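You operate a simulated robot arm through the tools that you are given. There is no shell and no other tool. Be economical: measure what you need, move in short steps, check, and stop when the job is done.

The job below is to be done with a simulated two-armed robot. You get a single attempt, and the scene is never put back.

JOB
Take the felt block and put it on the job slip on the door end of the wooden table. Put the teal foam block from the top of the white table on the top of the white counter and the purple foam block on the lower shelf of the wooden table. Fetch the foam scrap from the top of the white table and set it on the near end of the white counter. Take the lid off the jar that says "Wax" on the top of the open cabinet and lay it down there. Fetch the black roll from the cork top of the wooden bench and stand it on top of the yellow scrubber there. Stack the P150 sleeve carton from the cork top of the wooden bench on top of the P120 sleeve carton. Pull the right grey door open. The order is free. Set down upright: felt block, roll.

It is judged by the outcome, as a careful person would: the job done as asked, and still so three seconds after it is handed in. It fails if anything else is knocked over, pushed out of place, dropped, spilled or broken. Lids that push on must go on centred and level and be pressed home; caps that screw on are set level and turned clockwise until they are tight.

ROBOT AND FRAMES
Two 7-joint arms with two-finger parallel grippers on one trunk, on a base that drives. Base frame: it is fixed to the floor where the robot stands at the start and does not move with it; the origin is under the middle of the robot, x ahead of it, y to its left, z up; the surface under the hand at the start is at about z = 86. Lengths are in cm, angles in degrees, forces in N, time in s.
The left shoulder is at the start at [7, 17.7, 117], the right one opposite. With the tool pointing down near the work surface each hand reaches from about 28 to 74 cm from the robot's upright axis, wherever it stands, measured 20 degrees to its own side. Places, roughly: felt block (6x4x4 cm) [60, 0, 90]; foam block [-125, 25, 75]; foam scrap (8x3x2 cm) [-150, -60, 80]; jar [-300, -475, 75]; job slip [75, 0, 75]; lower shelf of the wooden table [60, -70, 30]; near end of the white counter [20, -170, 90]; right grey door [-20, -190, 40]; roll [-100, -525, 100]; sleeve carton [-100, -525, 100]; top of the white counter [20, -190, 90]; yellow scrubber (8x6x4 cm) [-110, -540, 90]. Payload 3.43 kg a hand.
The tool frame of a hand sits at the grasp point between the pads (the TCP): z along the fingers, y along the line on which they close. The tips reach 3 cm beyond it. Largest opening 9.4 cm; finger width 2.8, thickness 1; the body of the gripper, 5 by 9.6 cm, starts 5.5 cm behind the TCP.
Orientation is told as [roll, pitch, yaw] about the base's x, y, z axes, in that order, counted from this pose: with the fingers straight down and closing along the base's y, the tool's x points along the base's -x, its y along +y and its z along -z.

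CONTROLS
- The arms move only by the tool play_rows. It takes "left_deltas", "right_deltas" or both (then of equal length, played together; a hand with none holds still); each is a list of rows, each a list of 6 numbers: the shift along the tool's x, y, z in units of 200 mm (1.0 is 200 mm), then the turn, a rotation vector about the tool's x, y, z in units of 180 degrees (1.0 is 180 degrees). In form: [[tx, ty, tz, ax, ay, az], ...]. A call has 1 to 12 rows; each row is the pose to reach, as a shift and turn from the pose commanded when the call began, along the tool's axes at that moment. "left_gripper" and "right_gripper" are, for a hand that has rows, the opening, from 0 (shut) to 1 (fully open), set as the call begins (left out, the last holds). A call with a number of a shift or a turn outside -1 to 1 is refused whole. Rows are played at 5 a second. More than 5 cm and 8.6 degrees between two rows, or a gripper value outside its range, and nothing of the call is played. A pose out of reach is approached as far as the arm can. The call stops where the force on the tool passes 40 N (or 10 N more than at its start, if that is more) or the arm is blocked; 0.2 s more then pass. The fingers move at their own pace (about 15.3 cm/s each) and stop on an object; they squeeze with about 25 N. The grip force told is the motor's: it shows also when the fingers shut on nothing. Time passes only in rows, and 0.2 s behind the last, so rows that repeat a pose let the fingers close. The reply holds the time, the measured pose of the TCP, the force on the tool along the base axes, the opening and the grip force, in the units named above and with some noise, with the torque about the TCP (base axes, N m) and any sound that the robot's microphone picked up.
- Cameras (640 x 400 px; columns grow to the right, rows downward): "scene" is now at [12.9, -1.26, 147.16]; the picture's right is [-0.15, -0.99, 0.00], its down [-0.73, 0.11, -0.68] and it looks along [0.67, -0.10, -0.73] (base axes); focal length 296 px, centre (320, 200). "left" rides on the left gripper at [7.6, -1.4, -10.3] in its tool frame; the picture's right is [0.18, 0.98, 0.00], its down [-0.75, 0.14, -0.64] and it looks along [-0.63, 0.12, 0.77] (tool axes); focal length 243 px, centre (320, 200). "right" rides on the right gripper at [7.6, 1.4, -10.3] in its tool frame; the picture's right is [-0.18, 0.98, 0.00], its down [-0.75, -0.14, -0.64] and it looks along [-0.63, -0.12, 0.77] (tool axes); focal length 243 px, centre (320, 200). There is no depth. A picture from a camera that has moved, and an enlarged one, comes with that camera's place and axes in the base frame and with its lens.
- camera(camera): a new picture of that camera. The clock stands still meanwhile.
- lift_body(by): slides the trunk up (or, below 0, down) by that many cm; the arms and the scene camera ride with it, the base frame stays. It gives what a move gives, with no picture.
- steer(legs): drives the robot by 1 to 6 legs, each [ahead, turn to the left] in cm and degrees, along the robot's own axes; the way and the turn of a leg run together, so that a leg with both is an arc; at most 150 cm and 180 degrees a leg. The arms and the cameras ride along, it lands a little off, and it stops where it bumps. It gives what a move gives.
- head_to(pan, tilt): turns the head with the scene camera to pan (to the left, within 86 degrees either way) and tilt (down, from -29 to 69), counted from straight ahead of the robot. It gives what a move gives.
- close_up(camera, box): a new picture of the part [left, top, right, bottom] of that camera's present view, enlarged. The clock stands still meanwhile.
- sign_off(): hands the job in; it is judged then, once.

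Go step by step. Nothing tells you exact positions but the pictures and the camera data: compare them with the known pose of the tool, close in by small moves and look again before you grip or let go. The budget is 207 turns and 194 pictures, counting those below and the enlarged ones. Unless the task says otherwise, let go and move clear before handing in, and close with one line.

The tools are called after "Call:" as name(argument=value, ...) on one line, values as JSON. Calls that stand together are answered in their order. play_rows: Moves the arms, as the interface text tells. Its arguments: {"type":"object","properties":{"left_deltas":{"type":"array","items":{"type":"array","items":{"type":"number"}}},"left_gripper":{"type":"number"},"right_deltas":{"type":"array","items":{"type":"array","items":{"type":"number"}}},"right_gripper":{"type":"number"}},"required":[]} The other tools are called the same way: lift_body (by) slides the trunk up or down; steer (legs) drives the base; head_to (pan, tilt) turns the head that bears the scene camera; camera (camera) takes a picture; close_up (camera, box) takes an enlarged picture of a part of a camera's view; sign_off () hands the job in.

At the start:

```text
t: 0.0
left_eef_pos: [52.06, 21.79, 107.75]
left_tool_rot: [0.0, 0.0, 0.0]
left_wrist_force: [-0.6, 0.2, -1.2]
left_moment: [0.05, 0.0, -0.02]
left_gripper_width: 9.41
left_finger_force: 0.1
right_eef_pos: [51.06, -20.7, 113.2]
right_tool_rot: [0.0, -0.2, 0.1]
right_wrist_force: [0.1, 0.1, 0.1]
right_moment: [-0.01, -0.01, -0.03]
right_gripper_width: 9.39
right_finger_force: 0.1
trunk travel left (down, up): [-75.0, 9.0]
robot x, y, heading: [0.25, -0.0, 0.0]
head pan, tilt: [-8.4, 47.2]
```

scene: 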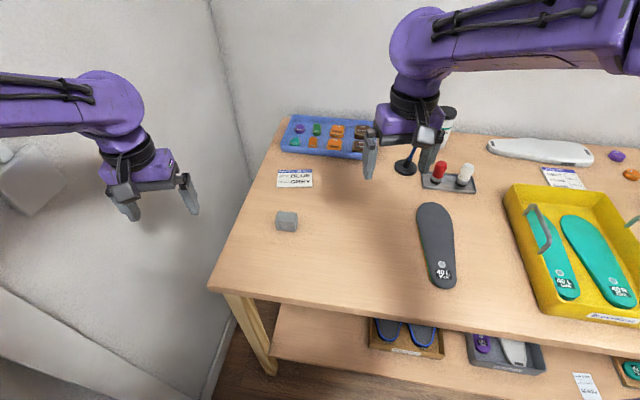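
right: 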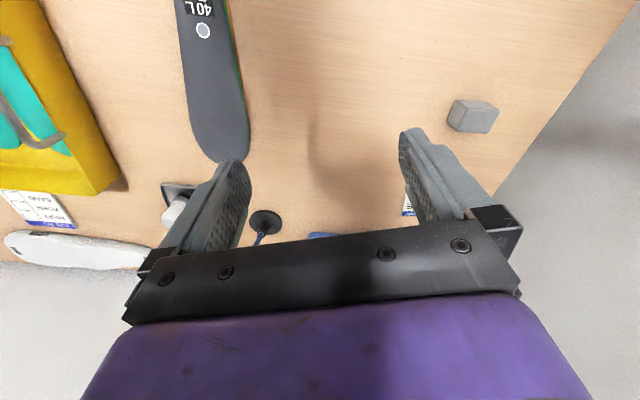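
left: 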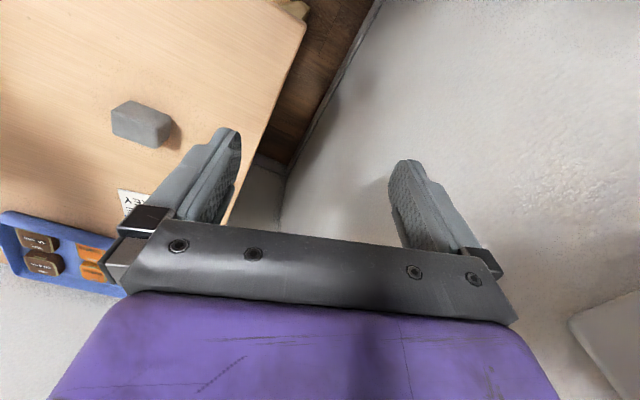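

I see the grey felt block at about [61, 0, 88], with one slip near [79, -3] and another far to the right. I'll look around to find the door and the other places.

Call:
close_up(camera="scene", box=[220, 100, 640, 400])

Call:
head_to(pan=-60, tilt=20)

Call:
camera(camera="scene")

Call:
head_to(pan=75, tilt=15)

Call:
camera(camera="scene")

```text
1.33 times, centred on (430, 250) of scene
camera zoom: at [12.9, -1.26, 147.16], right [-0.15, -0.99, 0.0], down [-0.73, 0.11, -0.68], along [0.67, -0.1, -0.73], focal length 395 px, centre (173, 133)
```

zoom: 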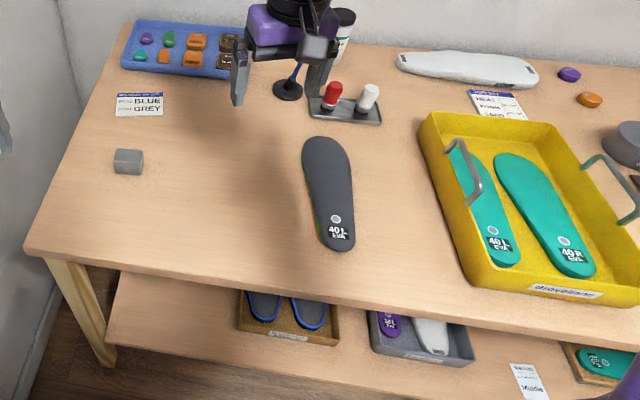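

```text
t: 1.2
left_eef_pos: [52.04, 21.71, 107.67]
left_tool_rot: [0.0, 0.0, 0.0]
left_wrist_force: [0.0, 0.1, -0.6]
left_moment: [0.02, 0.0, 0.01]
left_gripper_width: 9.38
left_finger_force: 0.0
right_eef_pos: [51.04, -20.67, 113.17]
right_tool_rot: [0.1, -0.1, 0.2]
right_wrist_force: [0.4, 0.7, 0.0]
right_moment: [-0.03, 0.03, 0.01]
right_gripper_width: 9.43
right_finger_force: 0.0
trunk travel left (down, up): [-75.0, 9.0]
robot x, y, heading: [-0.03, -0.08, 0.4]
head pan, tilt: [-60.0, 20.0]
```

```text
189 pictures are left
camera scene: at [9.7, -8.16, 151.33], right [-0.87, -0.5, 0.0], down [-0.17, 0.3, -0.94], along [0.47, -0.81, -0.34], focal length 296 px, centre (320, 200)
```

scene: 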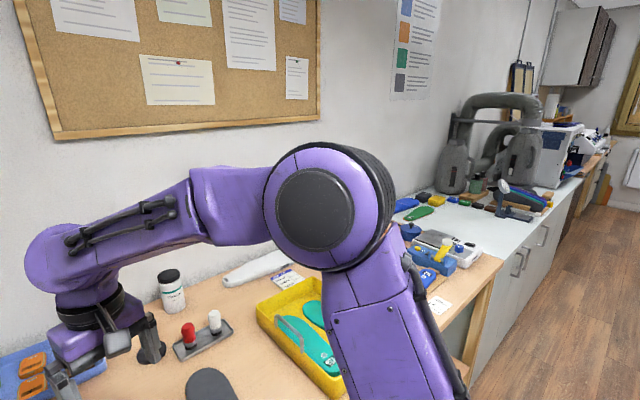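

```text
t: 3.4
left_eef_pos: [52.15, 21.74, 107.72]
left_tool_rot: [-0.1, -0.1, 0.0]
left_wrist_force: [-0.7, 0.6, 0.0]
left_moment: [0.02, -0.02, 0.01]
left_gripper_width: 9.41
left_finger_force: 0.1
right_eef_pos: [51.07, -20.7, 113.17]
right_tool_rot: [0.0, -0.2, 0.1]
right_wrist_force: [0.6, -0.2, 0.5]
right_moment: [-0.01, -0.01, 0.0]
right_gripper_width: 9.43
right_finger_force: 0.0
trunk travel left (down, up): [-75.0, 9.0]
robot x, y, heading: [-0.37, -0.26, 0.2]
head pan, tilt: [75.0, 15.0]
```

```text
188 pictures are left
camera scene: at [7.46, 8.92, 152.15], right [0.97, -0.26, 0.0], down [-0.07, -0.25, -0.97], along [0.25, 0.93, -0.26], focal length 296 px, centre (320, 200)
```

scene: 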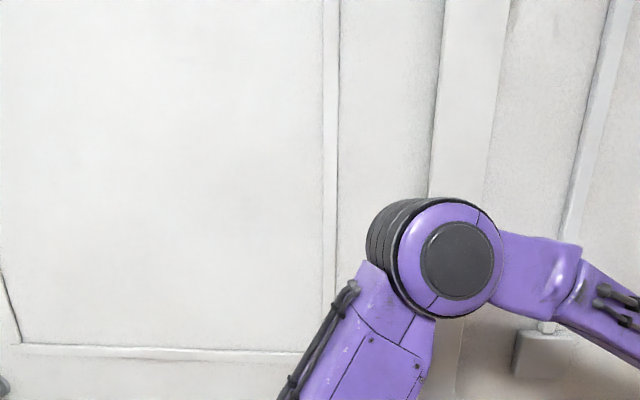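

The left side shows a pale panelled wall or door near the felt-block end. I'll look closer at the block and slip, and tilt the head at the left panel to see if it is a door.

Call:
head_to(pan=0, tilt=45)

Call:
close_up(camera="scene", box=[220, 100, 420, 260])

Call:
head_to(pan=86, tilt=-20)

Call:
camera(camera="scene")

```text
t: 4.8
left_eef_pos: [52.04, 21.76, 107.76]
left_tool_rot: [-0.1, 0.0, -0.1]
left_wrist_force: [-0.6, 0.3, 0.6]
left_moment: [-0.01, 0.01, -0.02]
left_gripper_width: 9.38
left_finger_force: 0.0
right_eef_pos: [50.96, -20.66, 113.25]
right_tool_rot: [0.0, -0.2, 0.1]
right_wrist_force: [-0.3, -0.3, -0.5]
right_moment: [0.06, 0.02, 0.01]
right_gripper_width: 9.38
right_finger_force: 0.1
trunk travel left (down, up): [-75.0, 9.0]
robot x, y, heading: [0.07, 0.14, 0.2]
head pan, tilt: [0.0, 45.0]
```

```text
2.50 times, centred on (320, 180) of scene
camera zoom: at [13.16, -0.09, 147.47], right [0.0, -1.0, 0.0], down [-0.71, 0.0, -0.71], along [0.71, 0.0, -0.71], focal length 741 px, centre (320, 250)
```

zoom: 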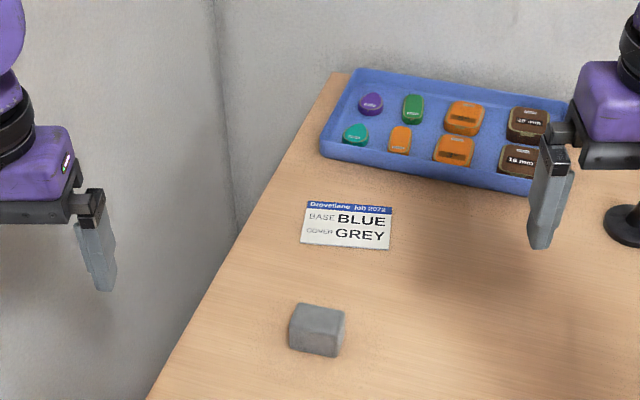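

```text
t: 6.4
left_eef_pos: [52.07, 21.72, 107.72]
left_tool_rot: [0.1, 0.0, 0.0]
left_wrist_force: [0.4, -0.2, -1.0]
left_moment: [0.01, 0.03, 0.0]
left_gripper_width: 9.4
left_finger_force: 0.0
right_eef_pos: [51.13, -20.74, 113.18]
right_tool_rot: [0.0, 0.0, 0.1]
right_wrist_force: [-0.1, 0.1, 0.1]
right_moment: [0.0, 0.01, -0.01]
right_gripper_width: 9.39
right_finger_force: 0.0
trunk travel left (down, up): [-75.0, 9.0]
robot x, y, heading: [-0.23, 0.02, 0.1]
head pan, tilt: [85.9, -20.0]
```

```text
186 pictures are left
camera scene: at [5.58, 7.49, 157.49], right [1.0, -0.07, 0.0], down [0.02, 0.34, -0.94], along [0.07, 0.94, 0.34], focal length 296 px, centre (320, 200)
```

scene: 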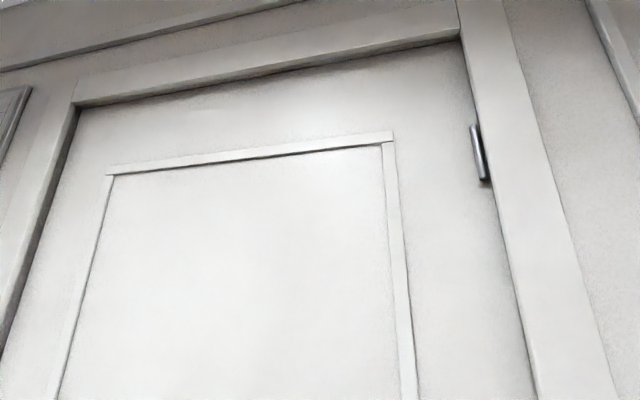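

The panel on the left is a door, so the "BLUE/GREY" slip at about [78.5, -3.3] is the target. I need to drive a little closer, so I'll check the clearance in front of the base first.

Call:
head_to(pan=0, tilt=69)

Call:
camera(camera="scene")

```text
t: 8.1
left_eef_pos: [52.04, 21.77, 107.74]
left_tool_rot: [0.0, 0.0, -0.1]
left_wrist_force: [0.6, -0.3, 0.4]
left_moment: [-0.01, 0.01, -0.02]
left_gripper_width: 9.37
left_finger_force: 0.1
right_eef_pos: [51.04, -20.58, 113.19]
right_tool_rot: [0.0, -0.1, 0.0]
right_wrist_force: [0.3, -0.2, 0.3]
right_moment: [0.02, 0.02, -0.01]
right_gripper_width: 9.4
right_finger_force: 0.1
trunk travel left (down, up): [-75.0, 9.0]
robot x, y, heading: [-0.23, 0.21, 0.0]
head pan, tilt: [0.0, 68.8]
```

```text
185 pictures are left
camera scene: at [10.63, -0.1, 144.58], right [0.0, -1.0, 0.0], down [-0.93, 0.0, -0.36], along [0.36, 0.0, -0.93], focal length 296 px, centre (320, 200)
```

scene: 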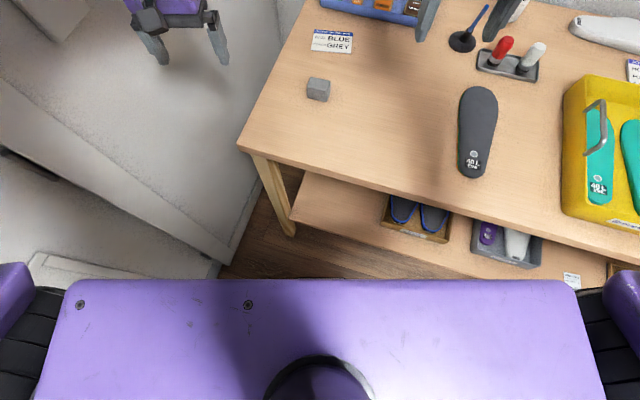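

The table runs slightly oblique and the base is already close, so I'll turn right 45° and use the left arm, which brings that shoulder nearer to the slip.

Call:
steer(legs=[[0, -45]])

Call:
head_to(pan=38, tilt=45)

Call:
camera(camera="scene")

```text
t: 10.6
left_eef_pos: [52.01, -21.64, 107.69]
left_tool_rot: [-0.1, 0.0, -45.4]
left_wrist_force: [0.4, -0.5, 0.6]
left_moment: [0.04, 0.01, -0.01]
left_gripper_width: 9.41
left_finger_force: 0.0
right_eef_pos: [21.17, -50.85, 113.18]
right_tool_rot: [0.1, -0.1, -45.3]
right_wrist_force: [0.5, 0.3, -1.4]
right_moment: [0.02, -0.03, 0.01]
right_gripper_width: 9.4
right_finger_force: 0.0
trunk travel left (down, up): [-75.0, 9.0]
robot x, y, heading: [-0.1, -0.38, -45.5]
head pan, tilt: [0.0, 68.8]
```

```text
t: 11.6
left_eef_pos: [52.12, -21.81, 107.8]
left_tool_rot: [0.1, 0.0, -45.3]
left_wrist_force: [0.7, 0.2, -0.2]
left_moment: [0.02, 0.0, 0.0]
left_gripper_width: 9.4
left_finger_force: 0.0
right_eef_pos: [21.19, -50.9, 113.19]
right_tool_rot: [-0.1, -0.2, -45.3]
right_wrist_force: [0.4, -0.2, -1.0]
right_moment: [0.0, 0.0, 0.01]
right_gripper_width: 9.4
right_finger_force: 0.1
trunk travel left (down, up): [-75.0, 9.0]
robot x, y, heading: [-0.11, -0.45, -45.4]
head pan, tilt: [38.0, 45.0]
```

```text
184 pictures are left
camera scene: at [11.61, -4.71, 147.46], right [-0.13, -0.99, 0.0], down [-0.7, 0.09, -0.71], along [0.7, -0.09, -0.71], focal length 296 px, centre (320, 200)
```

scene: 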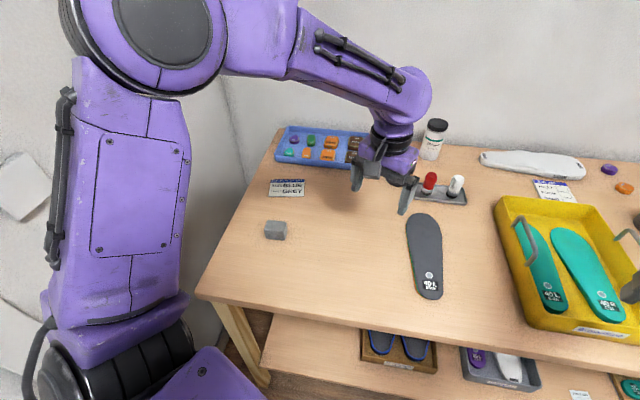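

Block at [60.9, 0.3], slip at [79, -3.3]. I move the left hand towards above the block while turning it to the block's yaw.

Call:
play_rows(left_deltas=[[0.076, 0.173, 0, 0, 0, -0.03], [0.152, 0.346, 0, 0, 0, -0.06], [0.228, 0.52, 0, 0, 0, -0.09], [0.305, 0.693, 0, 0, 0, -0.12], [0.381, 0.866, 0, 0, 0, -0.15], [0.476, 1.0, 0, 0, 0, -0.183]], left_gripper=1)

Call:
camera(camera="left")

```text
t: 13.0
left_eef_pos: [59.5, -0.68, 107.82]
left_tool_rot: [0.0, 0.0, -12.3]
left_wrist_force: [0.1, -0.2, -0.9]
left_moment: [0.0, 0.01, -0.03]
left_gripper_width: 9.39
left_finger_force: 0.0
right_eef_pos: [21.25, -50.9, 113.32]
right_tool_rot: [-0.1, -0.1, -45.2]
right_wrist_force: [-0.7, 0.7, 0.6]
right_moment: [-0.03, 0.01, 0.0]
right_gripper_width: 9.41
right_finger_force: 0.1
trunk travel left (down, up): [-75.0, 9.0]
robot x, y, heading: [0.36, -0.09, -45.5]
head pan, tilt: [38.0, 45.0]
```

```text
183 pictures are left
camera left: at [51.74, -0.48, 118.08], right [0.03, 1.0, 0.0], down [0.77, -0.02, 0.64], along [0.64, -0.02, -0.77], focal length 243 px, centre (320, 200)
```

left: 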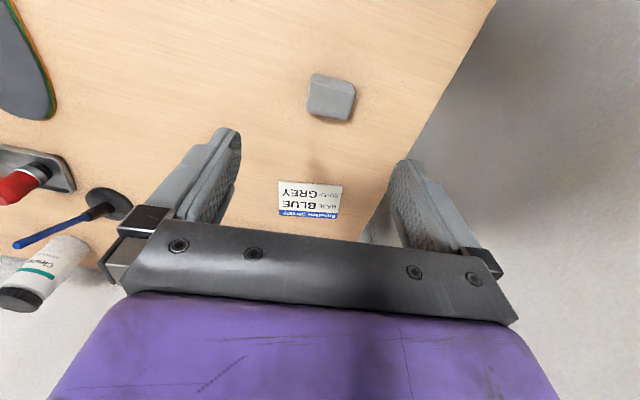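

The block reads at [60.8, 0.4]; I lower over it, straddling its 6 cm length.

Call:
play_rows(left_deltas=[[-0.052, 0.068, 0.1, 0, 0, 0], [-0.052, 0.068, 0.3, 0, 0, 0], [-0.052, 0.068, 0.5, 0, 0, 0], [-0.052, 0.068, 0.7, 0, 0, 0], [-0.052, 0.068, 0.82, 0, 0, 0], [-0.052, 0.068, 0.915, 0, 0, 0]])

Call:
camera(camera="left")

```text
t: 14.4
left_eef_pos: [60.91, 0.19, 89.53]
left_tool_rot: [0.0, -0.1, -12.5]
left_wrist_force: [-0.4, 0.2, 0.7]
left_moment: [0.03, -0.01, -0.02]
left_gripper_width: 9.42
left_finger_force: 0.0
right_eef_pos: [21.23, -50.81, 113.2]
right_tool_rot: [0.0, -0.1, -45.3]
right_wrist_force: [-0.7, -0.1, 1.0]
right_moment: [-0.04, 0.0, -0.05]
right_gripper_width: 9.39
right_finger_force: 0.1
trunk travel left (down, up): [-75.0, 9.0]
robot x, y, heading: [-0.18, -0.19, -45.4]
head pan, tilt: [38.0, 45.0]
```

```text
182 pictures are left
camera left: at [53.08, 0.46, 99.61], right [0.03, 1.0, 0.0], down [0.77, -0.02, 0.64], along [0.64, -0.02, -0.77], focal length 243 px, centre (320, 200)
```

left: 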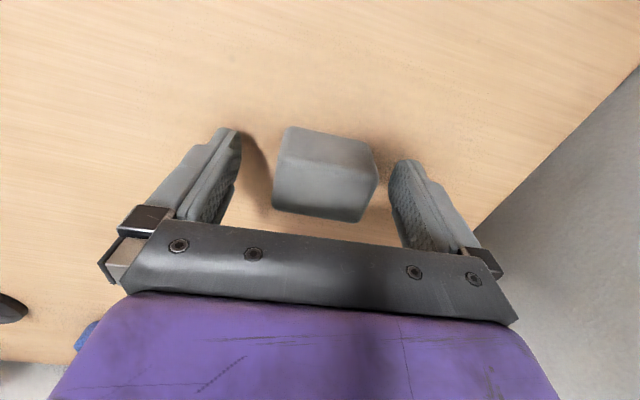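

The block is between the pads. I close and lift.

Call:
play_rows(left_deltas=[[0, 0, 0, 0, 0, 0], [0, 0, 0, 0, 0, 0], [0, 0, 0, 0, 0, 0]], left_gripper=0)

Call:
play_rows(left_deltas=[[0, 0, -0.1, 0, 0, 0], [0, 0, -0.25, 0, 0, 0]])

Call:
camera(camera="left")

```text
t: 15.2
left_eef_pos: [60.82, 0.24, 89.33]
left_tool_rot: [0.1, 0.0, -12.3]
left_wrist_force: [1.1, -0.1, 0.5]
left_moment: [-0.02, -0.01, -0.02]
left_gripper_width: 5.62
left_finger_force: 24.5
right_eef_pos: [21.14, -50.85, 113.23]
right_tool_rot: [0.0, -0.1, -45.4]
right_wrist_force: [0.3, 0.3, -0.7]
right_moment: [-0.01, -0.04, -0.01]
right_gripper_width: 9.4
right_finger_force: 0.0
trunk travel left (down, up): [-75.0, 9.0]
robot x, y, heading: [0.18, 0.16, -45.4]
head pan, tilt: [38.0, 45.0]
```

```text
t: 15.8
left_eef_pos: [60.8, 0.26, 94.47]
left_tool_rot: [0.0, 0.1, -12.3]
left_wrist_force: [0.6, -0.2, -0.2]
left_moment: [-0.01, 0.05, 0.01]
left_gripper_width: 5.57
left_finger_force: 25.0
right_eef_pos: [20.96, -50.95, 113.23]
right_tool_rot: [0.0, -0.1, -45.3]
right_wrist_force: [0.3, -0.4, 0.0]
right_moment: [0.03, 0.0, -0.01]
right_gripper_width: 9.4
right_finger_force: 0.1
trunk travel left (down, up): [-75.0, 9.0]
robot x, y, heading: [0.27, 0.05, -45.2]
head pan, tilt: [38.0, 45.0]
```

```text
181 pictures are left
camera left: at [53.01, 0.53, 104.75], right [0.03, 1.0, 0.0], down [0.77, -0.02, 0.64], along [0.64, -0.02, -0.77], focal length 243 px, centre (320, 200)
```

left: 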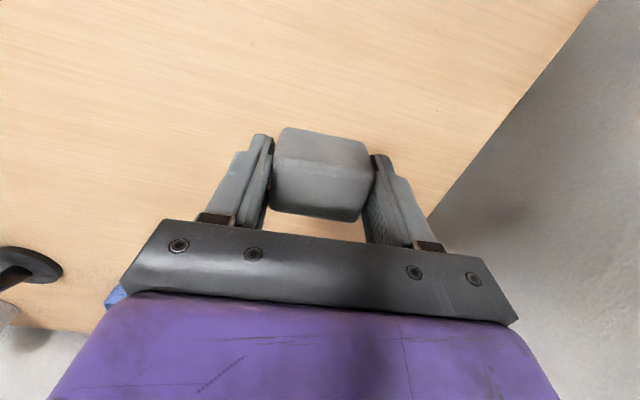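

Held firmly. Moving to above the slip at [78.7, -3.2].

Call:
play_rows(left_deltas=[[-0.18, 0.005, -0.02, 0, 0, -0.008], [-0.36, 0.01, -0.02, 0, 0, -0.016], [-0.54, 0.015, -0.02, 0, 0, -0.024], [-0.73, 0.02, -0.02, 0, 0, -0.032], [-0.91, 0.025, -0.02, 0, 0, -0.039]])

Call:
camera(camera="left")

Call:
close_up(camera="scene", box=[220, 100, 420, 260])

```text
t: 17.0
left_eef_pos: [78.83, -3.06, 94.62]
left_tool_rot: [0.1, 0.2, -5.4]
left_wrist_force: [-0.4, -1.4, -0.4]
left_moment: [0.03, 0.01, 0.04]
left_gripper_width: 5.56
left_finger_force: 24.8
right_eef_pos: [21.35, -50.86, 113.11]
right_tool_rot: [0.0, 0.0, -45.2]
right_wrist_force: [-0.2, 0.0, 0.0]
right_moment: [-0.01, 0.01, 0.03]
right_gripper_width: 9.4
right_finger_force: 0.1
trunk travel left (down, up): [-75.0, 9.0]
robot x, y, heading: [-0.21, 0.22, -45.4]
head pan, tilt: [38.0, 45.0]
```

```text
180 pictures are left
camera left: at [71.09, -3.77, 104.9], right [-0.09, 1.0, 0.0], down [0.77, 0.07, 0.64], along [0.64, 0.06, -0.77], focal length 243 px, centre (320, 200)
```

left: 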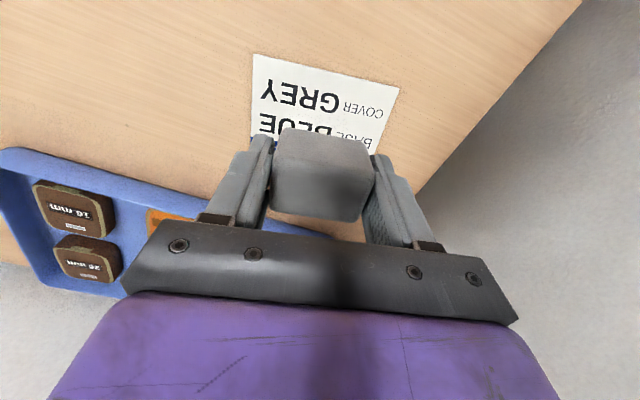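

```text
2.50 times, centred on (320, 180) of scene
camera zoom: at [11.84, -4.71, 147.45], right [-0.13, -0.99, 0.0], down [-0.7, 0.09, -0.71], along [0.7, -0.09, -0.71], focal length 741 px, centre (320, 250)
```

zoom: 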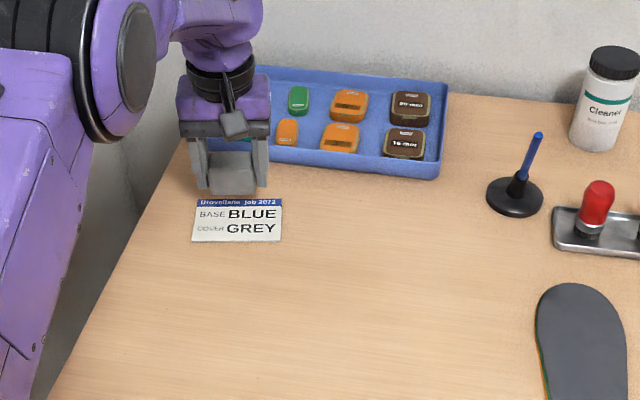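

The block is centred over the slip, so I lower it to its grip height and release.

Call:
play_rows(left_deltas=[[0, 0, 0.1, 0, 0, 0], [0, 0, 0.2, 0, 0, 0], [0, 0, 0.24, 0, 0, 0], [0, 0, 0.259, 0, 0, 0], [0, 0, 0.259, 0, 0, 0]])

Call:
play_rows(left_deltas=[[0, 0, 0, 0, 0, 0], [0, 0, 0, 0, 0, 0], [0, 0, -0.2, 0, 0, 0], [0, 0, -0.4, 0, 0, 0], [0.1, 0, -0.6, 0, 0, 0], [0.3, 0, -0.7, 0, 0, 0]], left_gripper=1)

Call:
camera(camera="left")

```text
t: 18.2
left_eef_pos: [78.76, -3.15, 89.69]
left_tool_rot: [0.0, -0.1, -5.5]
left_wrist_force: [0.9, 0.3, 2.9]
left_moment: [0.02, -0.01, -0.04]
left_gripper_width: 5.54
left_finger_force: 24.9
right_eef_pos: [21.06, -50.87, 113.25]
right_tool_rot: [0.0, 0.0, -45.3]
right_wrist_force: [-0.5, 0.1, -0.2]
right_moment: [-0.01, 0.01, -0.01]
right_gripper_width: 9.38
right_finger_force: 0.1
trunk travel left (down, up): [-75.0, 9.0]
robot x, y, heading: [0.12, -0.33, -45.5]
head pan, tilt: [38.0, 45.0]
```

```text
t: 19.6
left_eef_pos: [72.44, -2.68, 103.91]
left_tool_rot: [-0.1, 0.0, -5.4]
left_wrist_force: [-0.4, 0.3, -0.3]
left_moment: [0.0, 0.0, -0.04]
left_gripper_width: 9.4
left_finger_force: 0.0
right_eef_pos: [20.87, -50.91, 113.26]
right_tool_rot: [0.0, -0.3, -45.4]
right_wrist_force: [0.0, 0.3, 1.0]
right_moment: [-0.03, -0.06, -0.02]
right_gripper_width: 9.37
right_finger_force: 0.1
trunk travel left (down, up): [-75.0, 9.0]
robot x, y, heading: [-0.02, -0.1, -45.4]
head pan, tilt: [38.0, 45.0]
```

```text
178 pictures are left
camera left: at [64.63, -3.31, 114.11], right [-0.09, 1.0, 0.0], down [0.76, 0.07, 0.64], along [0.64, 0.06, -0.77], focal length 243 px, centre (320, 200)
```

left: 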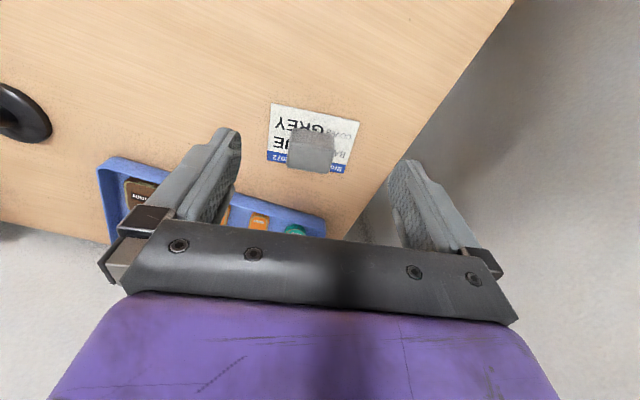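

The felt block is upright on the slip. I retract the left hand and look behind to the right for the white table.

Call:
play_rows(left_deltas=[[0.13, -0.14, -0.05, 0, 0, 0.03], [0.26, -0.28, -0.1, 0, 0, 0.06], [0.39, -0.42, -0.15, 0, 0, 0.09], [0.52, -0.56, -0.2, 0, 0, 0.12], [0.65, -0.7, -0.2, 0, 0, 0.15], [0.78, -0.84, -0.2, 0, 0, 0.18], [0.9, -0.98, -0.2, 0, 0, 0.22]])

Call:
head_to(pan=-86, tilt=20)

Call:
camera(camera="scene")

```text
t: 21.2
left_eef_pos: [52.92, -20.62, 107.64]
left_tool_rot: [0.0, 0.0, -45.1]
left_wrist_force: [0.5, 0.3, 0.3]
left_moment: [0.01, 0.0, 0.04]
left_gripper_width: 9.41
left_finger_force: 0.1
right_eef_pos: [21.05, -50.93, 113.12]
right_tool_rot: [0.0, -0.1, -45.3]
right_wrist_force: [0.0, -0.7, -0.6]
right_moment: [0.0, 0.02, 0.0]
right_gripper_width: 9.4
right_finger_force: 0.1
trunk travel left (down, up): [-75.0, 9.0]
robot x, y, heading: [-0.12, 0.0, -45.1]
head pan, tilt: [38.0, 45.0]
```

```text
t: 23.2
left_eef_pos: [53.03, -20.38, 107.66]
left_tool_rot: [0.0, 0.0, -44.9]
left_wrist_force: [0.6, 0.7, 0.6]
left_moment: [0.0, 0.0, 0.01]
left_gripper_width: 9.39
left_finger_force: 0.1
right_eef_pos: [21.2, -50.79, 113.11]
right_tool_rot: [0.0, -0.1, -45.3]
right_wrist_force: [-0.1, 0.2, 0.0]
right_moment: [0.02, 0.0, 0.01]
right_gripper_width: 9.4
right_finger_force: 0.1
trunk travel left (down, up): [-75.0, 9.0]
robot x, y, heading: [-0.12, -0.05, -45.3]
head pan, tilt: [-85.9, 20.0]
```

```text
177 pictures are left
camera scene: at [-2.6, -10.67, 151.33], right [-0.75, 0.66, 0.0], down [0.23, 0.26, -0.94], along [-0.62, -0.71, -0.34], focal length 296 px, centre (320, 200)
```

scene: 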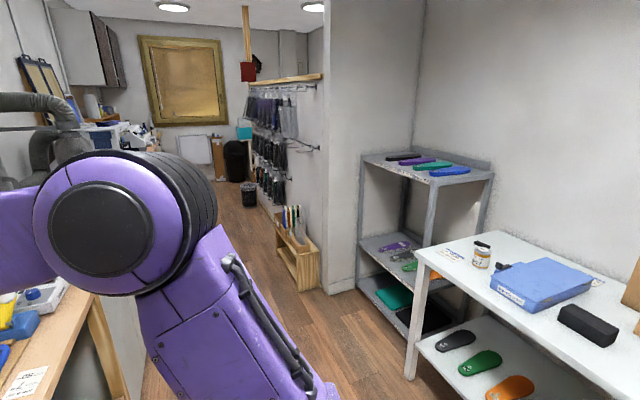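

The white table is behind me to the right. I turn further right to face it.

Call:
steer(legs=[[0, -100]])

Call:
head_to(pan=-25, tilt=30)

Call:
camera(camera="scene")

```text
t: 27.8
left_eef_pos: [-28.71, -48.98, 107.74]
left_tool_rot: [0.0, 0.0, -144.2]
left_wrist_force: [-0.8, -1.1, 0.8]
left_moment: [0.0, 0.03, 0.01]
left_gripper_width: 9.43
left_finger_force: 0.0
right_eef_pos: [-53.69, -12.83, 113.15]
right_tool_rot: [-0.1, -0.1, -144.4]
right_wrist_force: [-0.4, -0.1, 0.2]
right_moment: [0.0, 0.0, 0.01]
right_gripper_width: 9.39
right_finger_force: 0.1
trunk travel left (down, up): [-75.0, 9.0]
robot x, y, heading: [0.03, -0.21, -144.5]
head pan, tilt: [-85.9, 20.0]
```

```text
t: 29.1
left_eef_pos: [-28.59, -49.07, 107.64]
left_tool_rot: [-0.1, 0.0, -144.2]
left_wrist_force: [1.1, -0.4, -0.4]
left_moment: [-0.01, 0.04, -0.01]
left_gripper_width: 9.41
left_finger_force: 0.1
right_eef_pos: [-53.62, -12.81, 113.19]
right_tool_rot: [0.0, -0.1, -144.4]
right_wrist_force: [0.9, 0.3, 0.0]
right_moment: [0.03, 0.02, 0.02]
right_gripper_width: 9.42
right_finger_force: 0.1
trunk travel left (down, up): [-75.0, 9.0]
robot x, y, heading: [-0.04, 0.18, -144.6]
head pan, tilt: [-25.0, 30.0]
```

```text
176 pictures are left
camera scene: at [-12.98, -4.65, 149.73], right [-0.18, 0.98, 0.0], down [0.49, 0.09, -0.87], along [-0.85, -0.16, -0.5], focal length 296 px, centre (320, 200)
```

scene: 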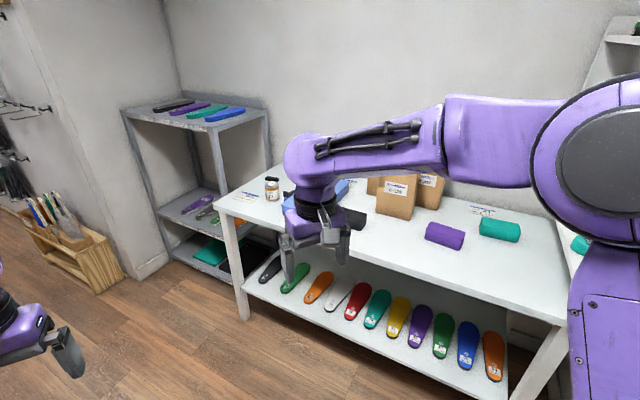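

I see the purple and teal foam blocks on the white table, and another teal item to the right. I turn to face the table squarely.

Call:
steer(legs=[[0, -35]])

Call:
head_to(pan=-10, tilt=30)

Call:
camera(camera="scene")

Call:
close_up(camera="scene", box=[200, 140, 440, 290])

```text
t: 31.2
left_eef_pos: [-51.58, -23.7, 107.68]
left_tool_rot: [-0.1, 0.0, -179.3]
left_wrist_force: [-0.9, -0.2, 1.2]
left_moment: [-0.02, -0.02, 0.01]
left_gripper_width: 9.39
left_finger_force: 0.0
right_eef_pos: [-51.14, 20.29, 113.17]
right_tool_rot: [0.0, -0.1, -179.4]
right_wrist_force: [-0.6, 0.9, 0.1]
right_moment: [0.01, 0.02, 0.01]
right_gripper_width: 9.41
right_finger_force: 0.0
trunk travel left (down, up): [-75.0, 9.0]
robot x, y, heading: [0.06, 0.13, -179.6]
head pan, tilt: [-25.0, 30.0]
```

```text
t: 32.0
left_eef_pos: [-51.73, -23.7, 107.73]
left_tool_rot: [0.0, 0.1, -179.1]
left_wrist_force: [-0.4, 0.4, -0.1]
left_moment: [0.01, -0.04, 0.01]
left_gripper_width: 9.42
left_finger_force: 0.1
right_eef_pos: [-51.22, 20.31, 113.26]
right_tool_rot: [0.1, -0.1, -179.5]
right_wrist_force: [0.1, -0.7, 0.2]
right_moment: [-0.03, 0.02, -0.01]
right_gripper_width: 9.39
right_finger_force: 0.1
trunk travel left (down, up): [-75.0, 9.0]
robot x, y, heading: [-0.3, 0.06, -179.6]
head pan, tilt: [-10.0, 30.0]
```

```text
175 pictures are left
camera scene: at [-13.92, 1.41, 149.73], right [0.17, 0.99, 0.0], down [0.49, -0.08, -0.87], along [-0.85, 0.14, -0.5], focal length 296 px, centre (320, 200)
```

scene: 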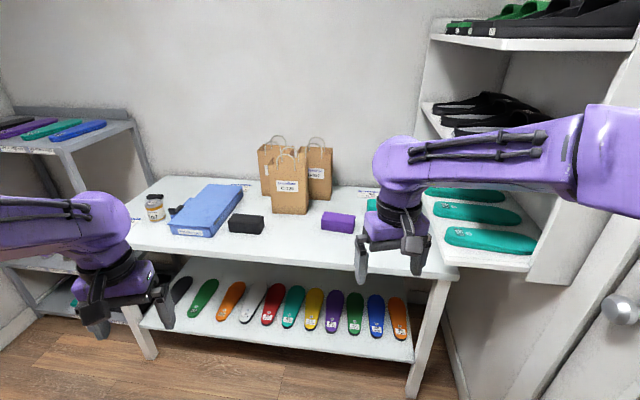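

```text
2.67 times, centred on (320, 215) of scene
camera zoom: at [-13.92, 1.41, 149.73], right [0.17, 0.99, 0.0], down [0.49, -0.08, -0.87], along [-0.85, 0.14, -0.5], focal length 791 px, centre (320, 160)
```

zoom: 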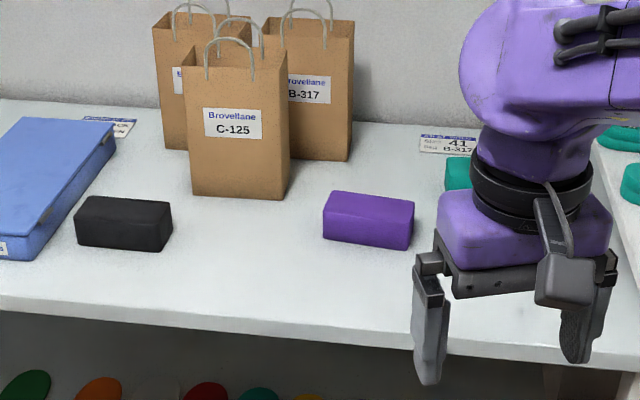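

Call:
close_up(camera="scene", box=[100, 150, 260, 260])

```text
3.64 times, centred on (180, 205) of scene
camera zoom: at [-13.92, 1.41, 149.73], right [0.17, 0.99, 0.0], down [0.49, -0.08, -0.87], along [-0.85, 0.14, -0.5], focal length 1078 px, centre (829, 182)
```

zoom: 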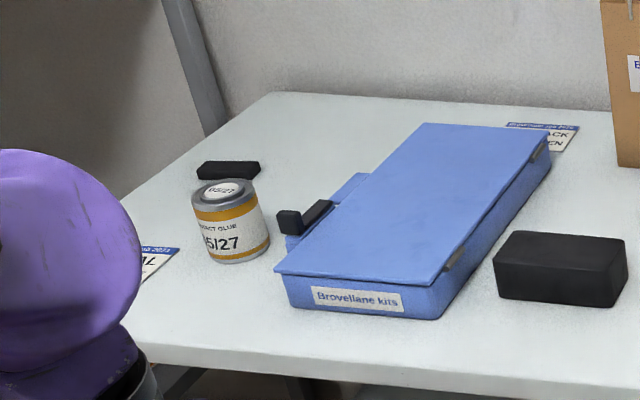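

The foam scrap is the small black piece behind the glue jar (about [-156, -60]); purple is near [-118, 27], teal near [-125, 50] behind my hand. I drive up to the white table.

Call:
steer(legs=[[0, -21], [58, 0], [0, 7]])

Call:
head_to(pan=0, tilt=50)

Call:
camera(camera="scene")

```text
t: 35.0
left_eef_pos: [-79.15, 4.93, 107.81]
left_tool_rot: [0.0, -0.1, 159.8]
left_wrist_force: [-0.1, 0.5, -0.6]
left_moment: [0.01, -0.03, 0.02]
left_gripper_width: 9.4
left_finger_force: 0.1
right_eef_pos: [-62.14, 45.56, 113.38]
right_tool_rot: [-0.5, 0.9, 160.6]
right_wrist_force: [13.3, -3.4, 4.4]
right_moment: [0.4, 1.45, 0.21]
right_gripper_width: 9.39
right_finger_force: 0.1
trunk travel left (down, up): [-75.0, 9.0]
robot x, y, heading: [-23.15, 8.57, 159.1]
head pan, tilt: [-10.0, 30.0]
stopped in leg 2: the force on the tool passed its limit at 211 N (the readings are from after the stop); the commanded pose is now the measured one
```

```text
t: 35.8
left_eef_pos: [-78.95, 4.83, 107.84]
left_tool_rot: [0.0, -0.2, 159.9]
left_wrist_force: [-0.1, -0.2, -0.1]
left_moment: [-0.01, -0.01, 0.0]
left_gripper_width: 9.41
left_finger_force: 0.1
right_eef_pos: [-62.25, 45.49, 113.22]
right_tool_rot: [-0.4, 0.9, 160.7]
right_wrist_force: [15.3, -0.6, 5.6]
right_moment: [0.22, 1.68, 0.12]
right_gripper_width: 9.4
right_finger_force: 0.1
trunk travel left (down, up): [-75.0, 9.0]
robot x, y, heading: [-22.9, 8.8, 159.2]
head pan, tilt: [0.0, 50.0]
```

```text
172 pictures are left
camera scene: at [-34.12, 12.8, 146.83], right [0.35, 0.94, 0.0], down [0.71, -0.27, -0.65], along [-0.6, 0.23, -0.76], focal length 296 px, centre (320, 200)
```

scene: 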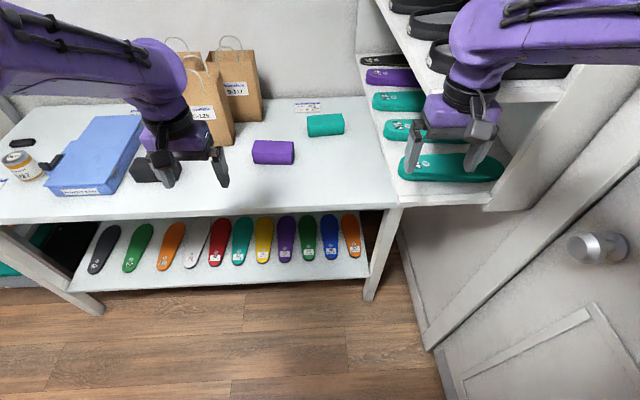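

The right hand touched the shelf rack on the right. I back off and check that nothing moved.

Call:
steer(legs=[[-8, 0]])

Call:
head_to(pan=-25, tilt=30)

Call:
camera(camera="scene")

```text
t: 36.9
left_eef_pos: [-72.33, 2.28, 107.41]
left_tool_rot: [0.1, 0.3, 159.9]
left_wrist_force: [-0.5, 0.7, 1.0]
left_moment: [0.02, -0.01, 0.02]
left_gripper_width: 9.41
left_finger_force: 0.1
right_eef_pos: [-55.38, 42.92, 112.85]
right_tool_rot: [-0.4, 1.3, 160.5]
right_wrist_force: [0.0, 0.2, -0.3]
right_moment: [0.01, -0.02, -0.01]
right_gripper_width: 9.4
right_finger_force: 0.1
trunk travel left (down, up): [-75.0, 9.0]
robot x, y, heading: [-15.54, 5.61, 159.5]
head pan, tilt: [0.0, 50.0]
```

```text
t: 37.8
left_eef_pos: [-71.92, 2.06, 107.69]
left_tool_rot: [0.0, 0.1, 159.9]
left_wrist_force: [-0.2, 0.3, 0.0]
left_moment: [-0.01, -0.02, 0.0]
left_gripper_width: 9.41
left_finger_force: 0.0
right_eef_pos: [-55.2, 42.81, 113.07]
right_tool_rot: [-0.5, 1.1, 160.6]
right_wrist_force: [0.5, 1.2, 0.3]
right_moment: [0.0, 0.02, 0.0]
right_gripper_width: 9.4
right_finger_force: 0.0
trunk travel left (down, up): [-75.0, 9.0]
robot x, y, heading: [-15.45, 5.7, 159.2]
head pan, tilt: [-25.0, 30.0]
```

```text
171 pictures are left
camera scene: at [-26.34, 13.84, 149.72], right [0.71, 0.7, 0.0], down [0.35, -0.36, -0.87], along [-0.61, 0.62, -0.5], focal length 296 px, centre (320, 200)
```

scene: 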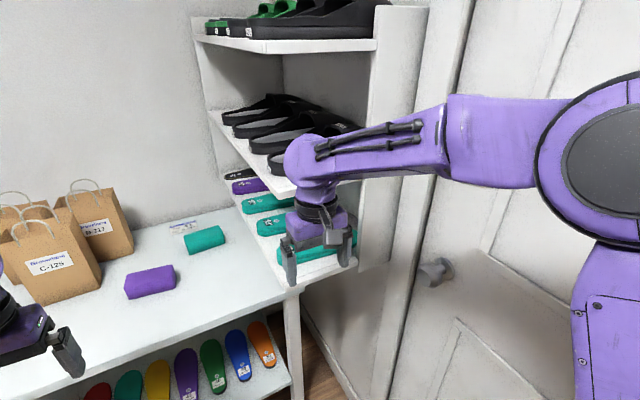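

Nothing was displaced. The rack is close on the right, so I'll tuck in the right hand and take the teal block with the left from an angled stance.

Call:
play_rows(right_deltas=[[0.125, 0.125, 0, 0, 0, 0], [0.25, 0.25, 0, 0, 0, 0], [0.375, 0.375, 0, 0, 0, 0], [0.5, 0.5, 0, 0, 0, 0], [0.625, 0.625, 0, 0, 0, 0], [0.75, 0.75, 0, 0, 0, 0], [0.875, 0.875, 0, 0, 0, 0], [0.98, 0.98, 0, 0, 0, 0]])

Call:
steer(legs=[[0, 67], [31, 0], [0, -100]])

Call:
head_to(pan=0, tilt=40)

Call:
camera(camera="scene")

```text
t: 39.6
left_eef_pos: [-72.04, 2.09, 107.48]
left_tool_rot: [-0.1, 0.2, 159.8]
left_wrist_force: [0.7, -0.6, 0.2]
left_moment: [-0.02, 0.01, 0.02]
left_gripper_width: 9.43
left_finger_force: 0.1
right_eef_pos: [-43.28, 17.65, 113.49]
right_tool_rot: [-0.6, 1.1, 160.6]
right_wrist_force: [-0.3, 0.2, -0.6]
right_moment: [-0.01, -0.02, -0.02]
right_gripper_width: 9.41
right_finger_force: 0.2
trunk travel left (down, up): [-75.0, 9.0]
robot x, y, heading: [-15.42, 5.7, 158.9]
head pan, tilt: [-25.0, 30.0]
```

```text
t: 48.9
left_eef_pos: [-85.48, 12.68, 107.57]
left_tool_rot: [0.0, 0.2, 124.8]
left_wrist_force: [-0.4, 0.5, -0.4]
left_moment: [0.0, -0.03, -0.03]
left_gripper_width: 9.39
left_finger_force: 0.0
right_eef_pos: [-52.88, 9.15, 113.46]
right_tool_rot: [-0.5, 1.0, 125.7]
right_wrist_force: [-0.8, -0.4, -0.4]
right_moment: [-0.01, 0.01, 0.01]
right_gripper_width: 9.41
right_finger_force: 0.1
trunk travel left (down, up): [-75.0, 9.0]
robot x, y, heading: [-36.72, -16.63, 124.4]
head pan, tilt: [-25.0, 30.0]
```

```text
t: 49.7
left_eef_pos: [-85.42, 12.79, 107.49]
left_tool_rot: [0.0, 0.1, 124.9]
left_wrist_force: [0.5, 0.6, 0.7]
left_moment: [-0.01, 0.01, 0.02]
left_gripper_width: 9.42
left_finger_force: 0.0
right_eef_pos: [-52.8, 9.08, 113.35]
right_tool_rot: [-0.5, 1.2, 125.7]
right_wrist_force: [0.1, 0.1, -0.8]
right_moment: [-0.01, -0.04, 0.05]
right_gripper_width: 9.37
right_finger_force: 0.0
trunk travel left (down, up): [-75.0, 9.0]
robot x, y, heading: [-36.71, -16.31, 124.3]
head pan, tilt: [0.0, 40.0]
```

```text
170 pictures are left
camera scene: at [-44.5, -5.68, 148.19], right [0.82, 0.57, 0.0], down [0.36, -0.53, -0.77], along [-0.43, 0.63, -0.64], focal length 296 px, centre (320, 200)
```

scene: 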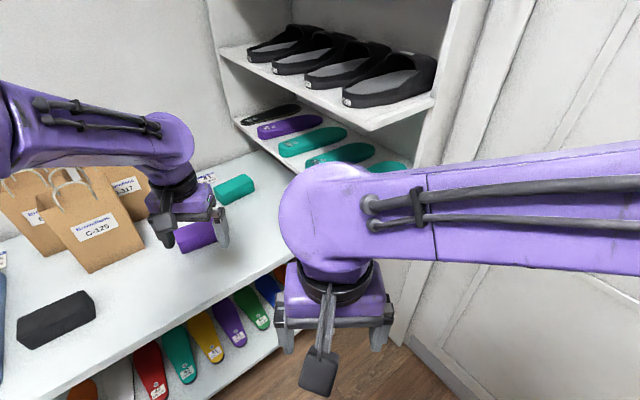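

The left stance has a clear view: refined teal position about [-117, 46, 83], so the table top is roughly z=81. I drive in closer.

Call:
steer(legs=[[31, 0]])

Call:
camera(camera="scene")

Call:
camera(camera="left")

```text
t: 51.8
left_eef_pos: [-103.02, 37.87, 107.55]
left_tool_rot: [0.0, 0.1, 125.3]
left_wrist_force: [-0.2, -0.1, 0.0]
left_moment: [0.01, 0.01, 0.01]
left_gripper_width: 9.41
left_finger_force: 0.0
right_eef_pos: [-70.54, 34.48, 113.36]
right_tool_rot: [-0.5, 1.1, 126.0]
right_wrist_force: [0.6, 0.4, 0.0]
right_moment: [-0.01, 0.0, 0.01]
right_gripper_width: 9.42
right_finger_force: 0.1
trunk travel left (down, up): [-75.0, 9.0]
robot x, y, heading: [-54.39, 8.62, 124.6]
head pan, tilt: [0.0, 40.0]
```

```text
169 pictures are left
camera scene: at [-62.04, 19.67, 148.21], right [0.82, 0.57, 0.0], down [0.37, -0.53, -0.77], along [-0.44, 0.63, -0.64], focal length 296 px, centre (320, 200)
```

scene: 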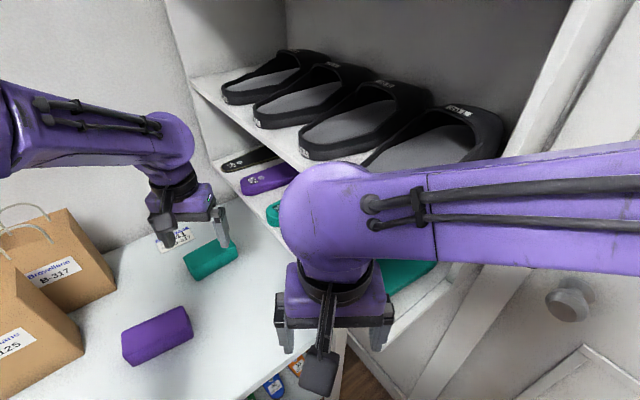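

```text
168 pictures are left
camera left: at [-97.54, 32.64, 117.87], right [-0.7, -0.72, 0.0], down [-0.55, 0.54, 0.64], along [-0.46, 0.45, -0.77], focal length 243 px, centre (320, 200)
```

left: 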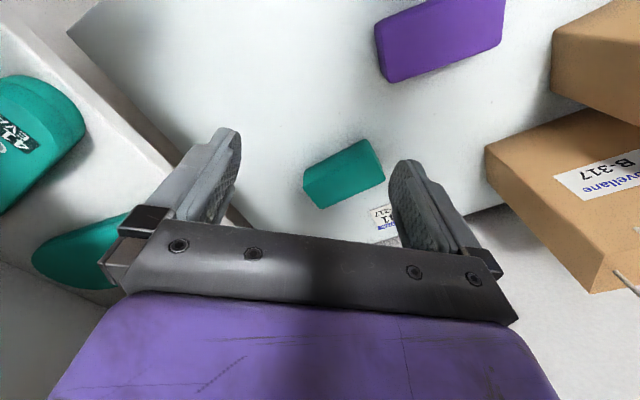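

Call:
close_up(camera="left", box=[260, 110, 440, 222])

Call:
close_up(camera="scene", box=[100, 200, 300, 380])

```text
3.56 times, centred on (350, 166) of left
camera zoom: at [-97.54, 32.64, 117.87], right [-0.7, -0.72, 0.0], down [-0.55, 0.54, 0.64], along [-0.46, 0.45, -0.77], focal length 863 px, centre (213, 321)
```

zoom: 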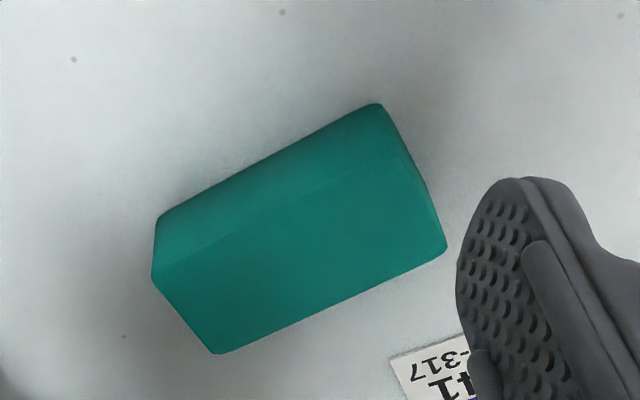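

```text
2.22 times, centred on (200, 290) of scene
camera zoom: at [-62.04, 19.67, 148.21], right [0.82, 0.57, 0.0], down [0.37, -0.53, -0.77], along [-0.44, 0.63, -0.64], focal length 659 px, centre (587, 0)
```

zoom: 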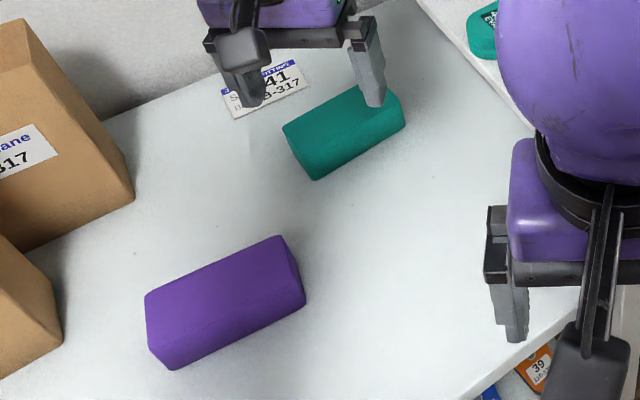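

The teal block is about 12x6x5 cm, centred at [-117.3, 46.3], long axis near y, table top ≈ z 80. I move the left hand above it, turned to close across the 6 cm width.

Call:
play_rows(left_deltas=[[-0.108, 0.048, 0.05, 0, 0, 0.038], [-0.216, 0.097, 0.1, 0, 0, 0.076], [-0.324, 0.146, 0.15, 0, 0, 0.114], [-0.432, 0.194, 0.2, 0, 0, 0.152], [-0.54, 0.243, 0.3, 0, 0, 0.19], [-0.648, 0.291, 0.4, 0, 0, 0.228], [-0.756, 0.34, 0.5, 0, 0, 0.265]])

Call:
camera(camera="left")

Call:
camera(camera="scene")

```text
t: 53.4
left_eef_pos: [-117.38, 46.49, 97.39]
left_tool_rot: [-0.2, 0.1, 77.3]
left_wrist_force: [-0.4, 1.0, 0.1]
left_moment: [-0.06, 0.0, 0.0]
left_gripper_width: 9.41
left_finger_force: 0.0
right_eef_pos: [-70.58, 34.71, 113.52]
right_tool_rot: [-0.5, 1.1, 126.0]
right_wrist_force: [-0.2, 0.0, -0.6]
right_moment: [0.01, -0.03, 0.02]
right_gripper_width: 9.4
right_finger_force: 0.0
trunk travel left (down, up): [-75.0, 9.0]
robot x, y, heading: [-54.35, 8.8, 124.5]
head pan, tilt: [0.0, 40.0]
```

```text
165 pictures are left
camera left: at [-117.8, 38.85, 107.72], right [-1.0, 0.04, 0.0], down [0.03, 0.77, 0.64], along [0.03, 0.64, -0.77], focal length 243 px, centre (320, 200)
```

left: 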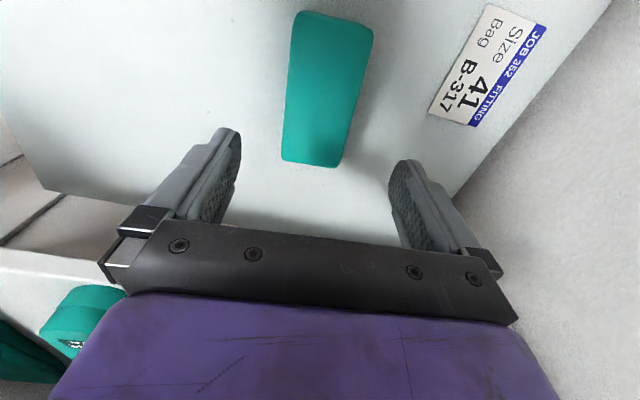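

```text
164 pictures are left
camera scene: at [-62.3, 19.88, 148.18], right [0.82, 0.57, 0.0], down [0.37, -0.53, -0.77], along [-0.43, 0.63, -0.64], focal length 296 px, centre (320, 200)
```

scene: 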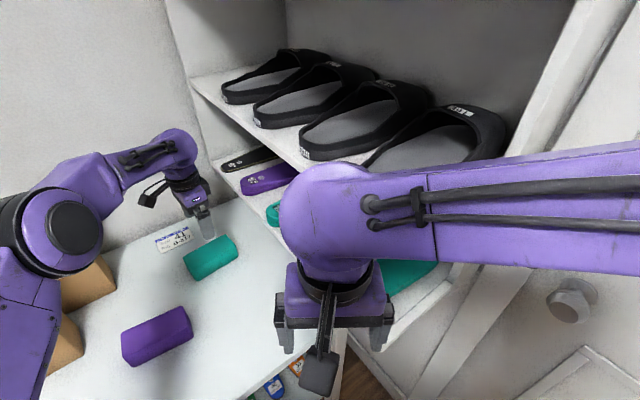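

Alignment is good. I descend in part and check the elbow clearance to the bags.

Call:
play_rows(left_deltas=[[0, 0, 0.15, 0, 0, 0], [0, 0, 0.3, 0, 0, 0], [0, 0, 0.42, 0, 0, 0]])

Call:
head_to(pan=45, tilt=40)

Call:
camera(camera="scene")

Call:
camera(camera="left")

```text
t: 54.2
left_eef_pos: [-117.37, 46.5, 89.15]
left_tool_rot: [0.0, 0.1, 77.4]
left_wrist_force: [0.2, 0.2, 0.0]
left_moment: [0.02, -0.01, -0.02]
left_gripper_width: 9.4
left_finger_force: 0.1
right_eef_pos: [-70.44, 34.6, 113.5]
right_tool_rot: [-0.5, 1.2, 126.0]
right_wrist_force: [0.0, 0.2, -0.5]
right_moment: [0.01, -0.04, 0.04]
right_gripper_width: 9.39
right_finger_force: 0.1
trunk travel left (down, up): [-75.0, 9.0]
robot x, y, heading: [-54.34, 8.76, 124.4]
head pan, tilt: [0.0, 40.0]
```

```text
t: 55.4
left_eef_pos: [-117.38, 46.48, 89.18]
left_tool_rot: [-0.1, 0.1, 77.5]
left_wrist_force: [0.1, 0.0, -0.6]
left_moment: [-0.06, -0.04, -0.03]
left_gripper_width: 9.36
left_finger_force: 0.0
right_eef_pos: [-70.44, 34.56, 113.24]
right_tool_rot: [-0.4, 1.1, 126.0]
right_wrist_force: [-0.2, 0.5, 0.4]
right_moment: [0.07, -0.01, 0.01]
right_gripper_width: 9.41
right_finger_force: 0.0
trunk travel left (down, up): [-75.0, 9.0]
robot x, y, heading: [-54.23, 8.77, 125.0]
head pan, tilt: [45.0, 40.0]
```

```text
163 pictures are left
camera scene: at [-65.65, 14.32, 148.19], right [0.18, 0.98, 0.0], down [0.63, -0.12, -0.77], along [-0.75, 0.14, -0.64], focal length 296 px, centre (320, 200)
```

scene: 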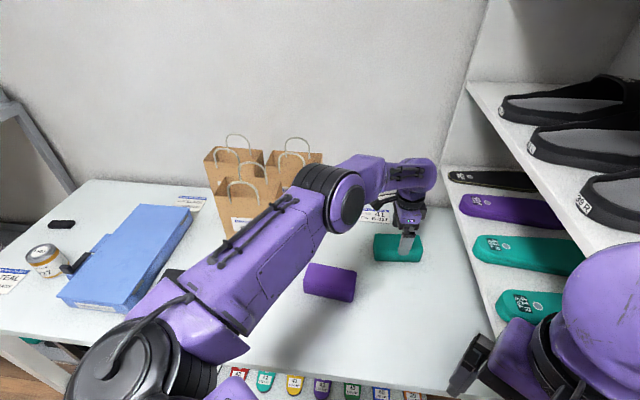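

```text
162 pictures are left
camera left: at [-117.64, 38.81, 99.4], right [-1.0, 0.03, 0.0], down [0.02, 0.77, 0.64], along [0.02, 0.64, -0.77], focal length 243 px, centre (320, 200)
```

left: 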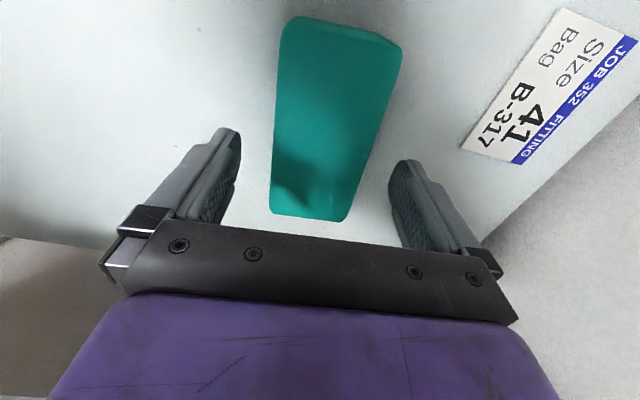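

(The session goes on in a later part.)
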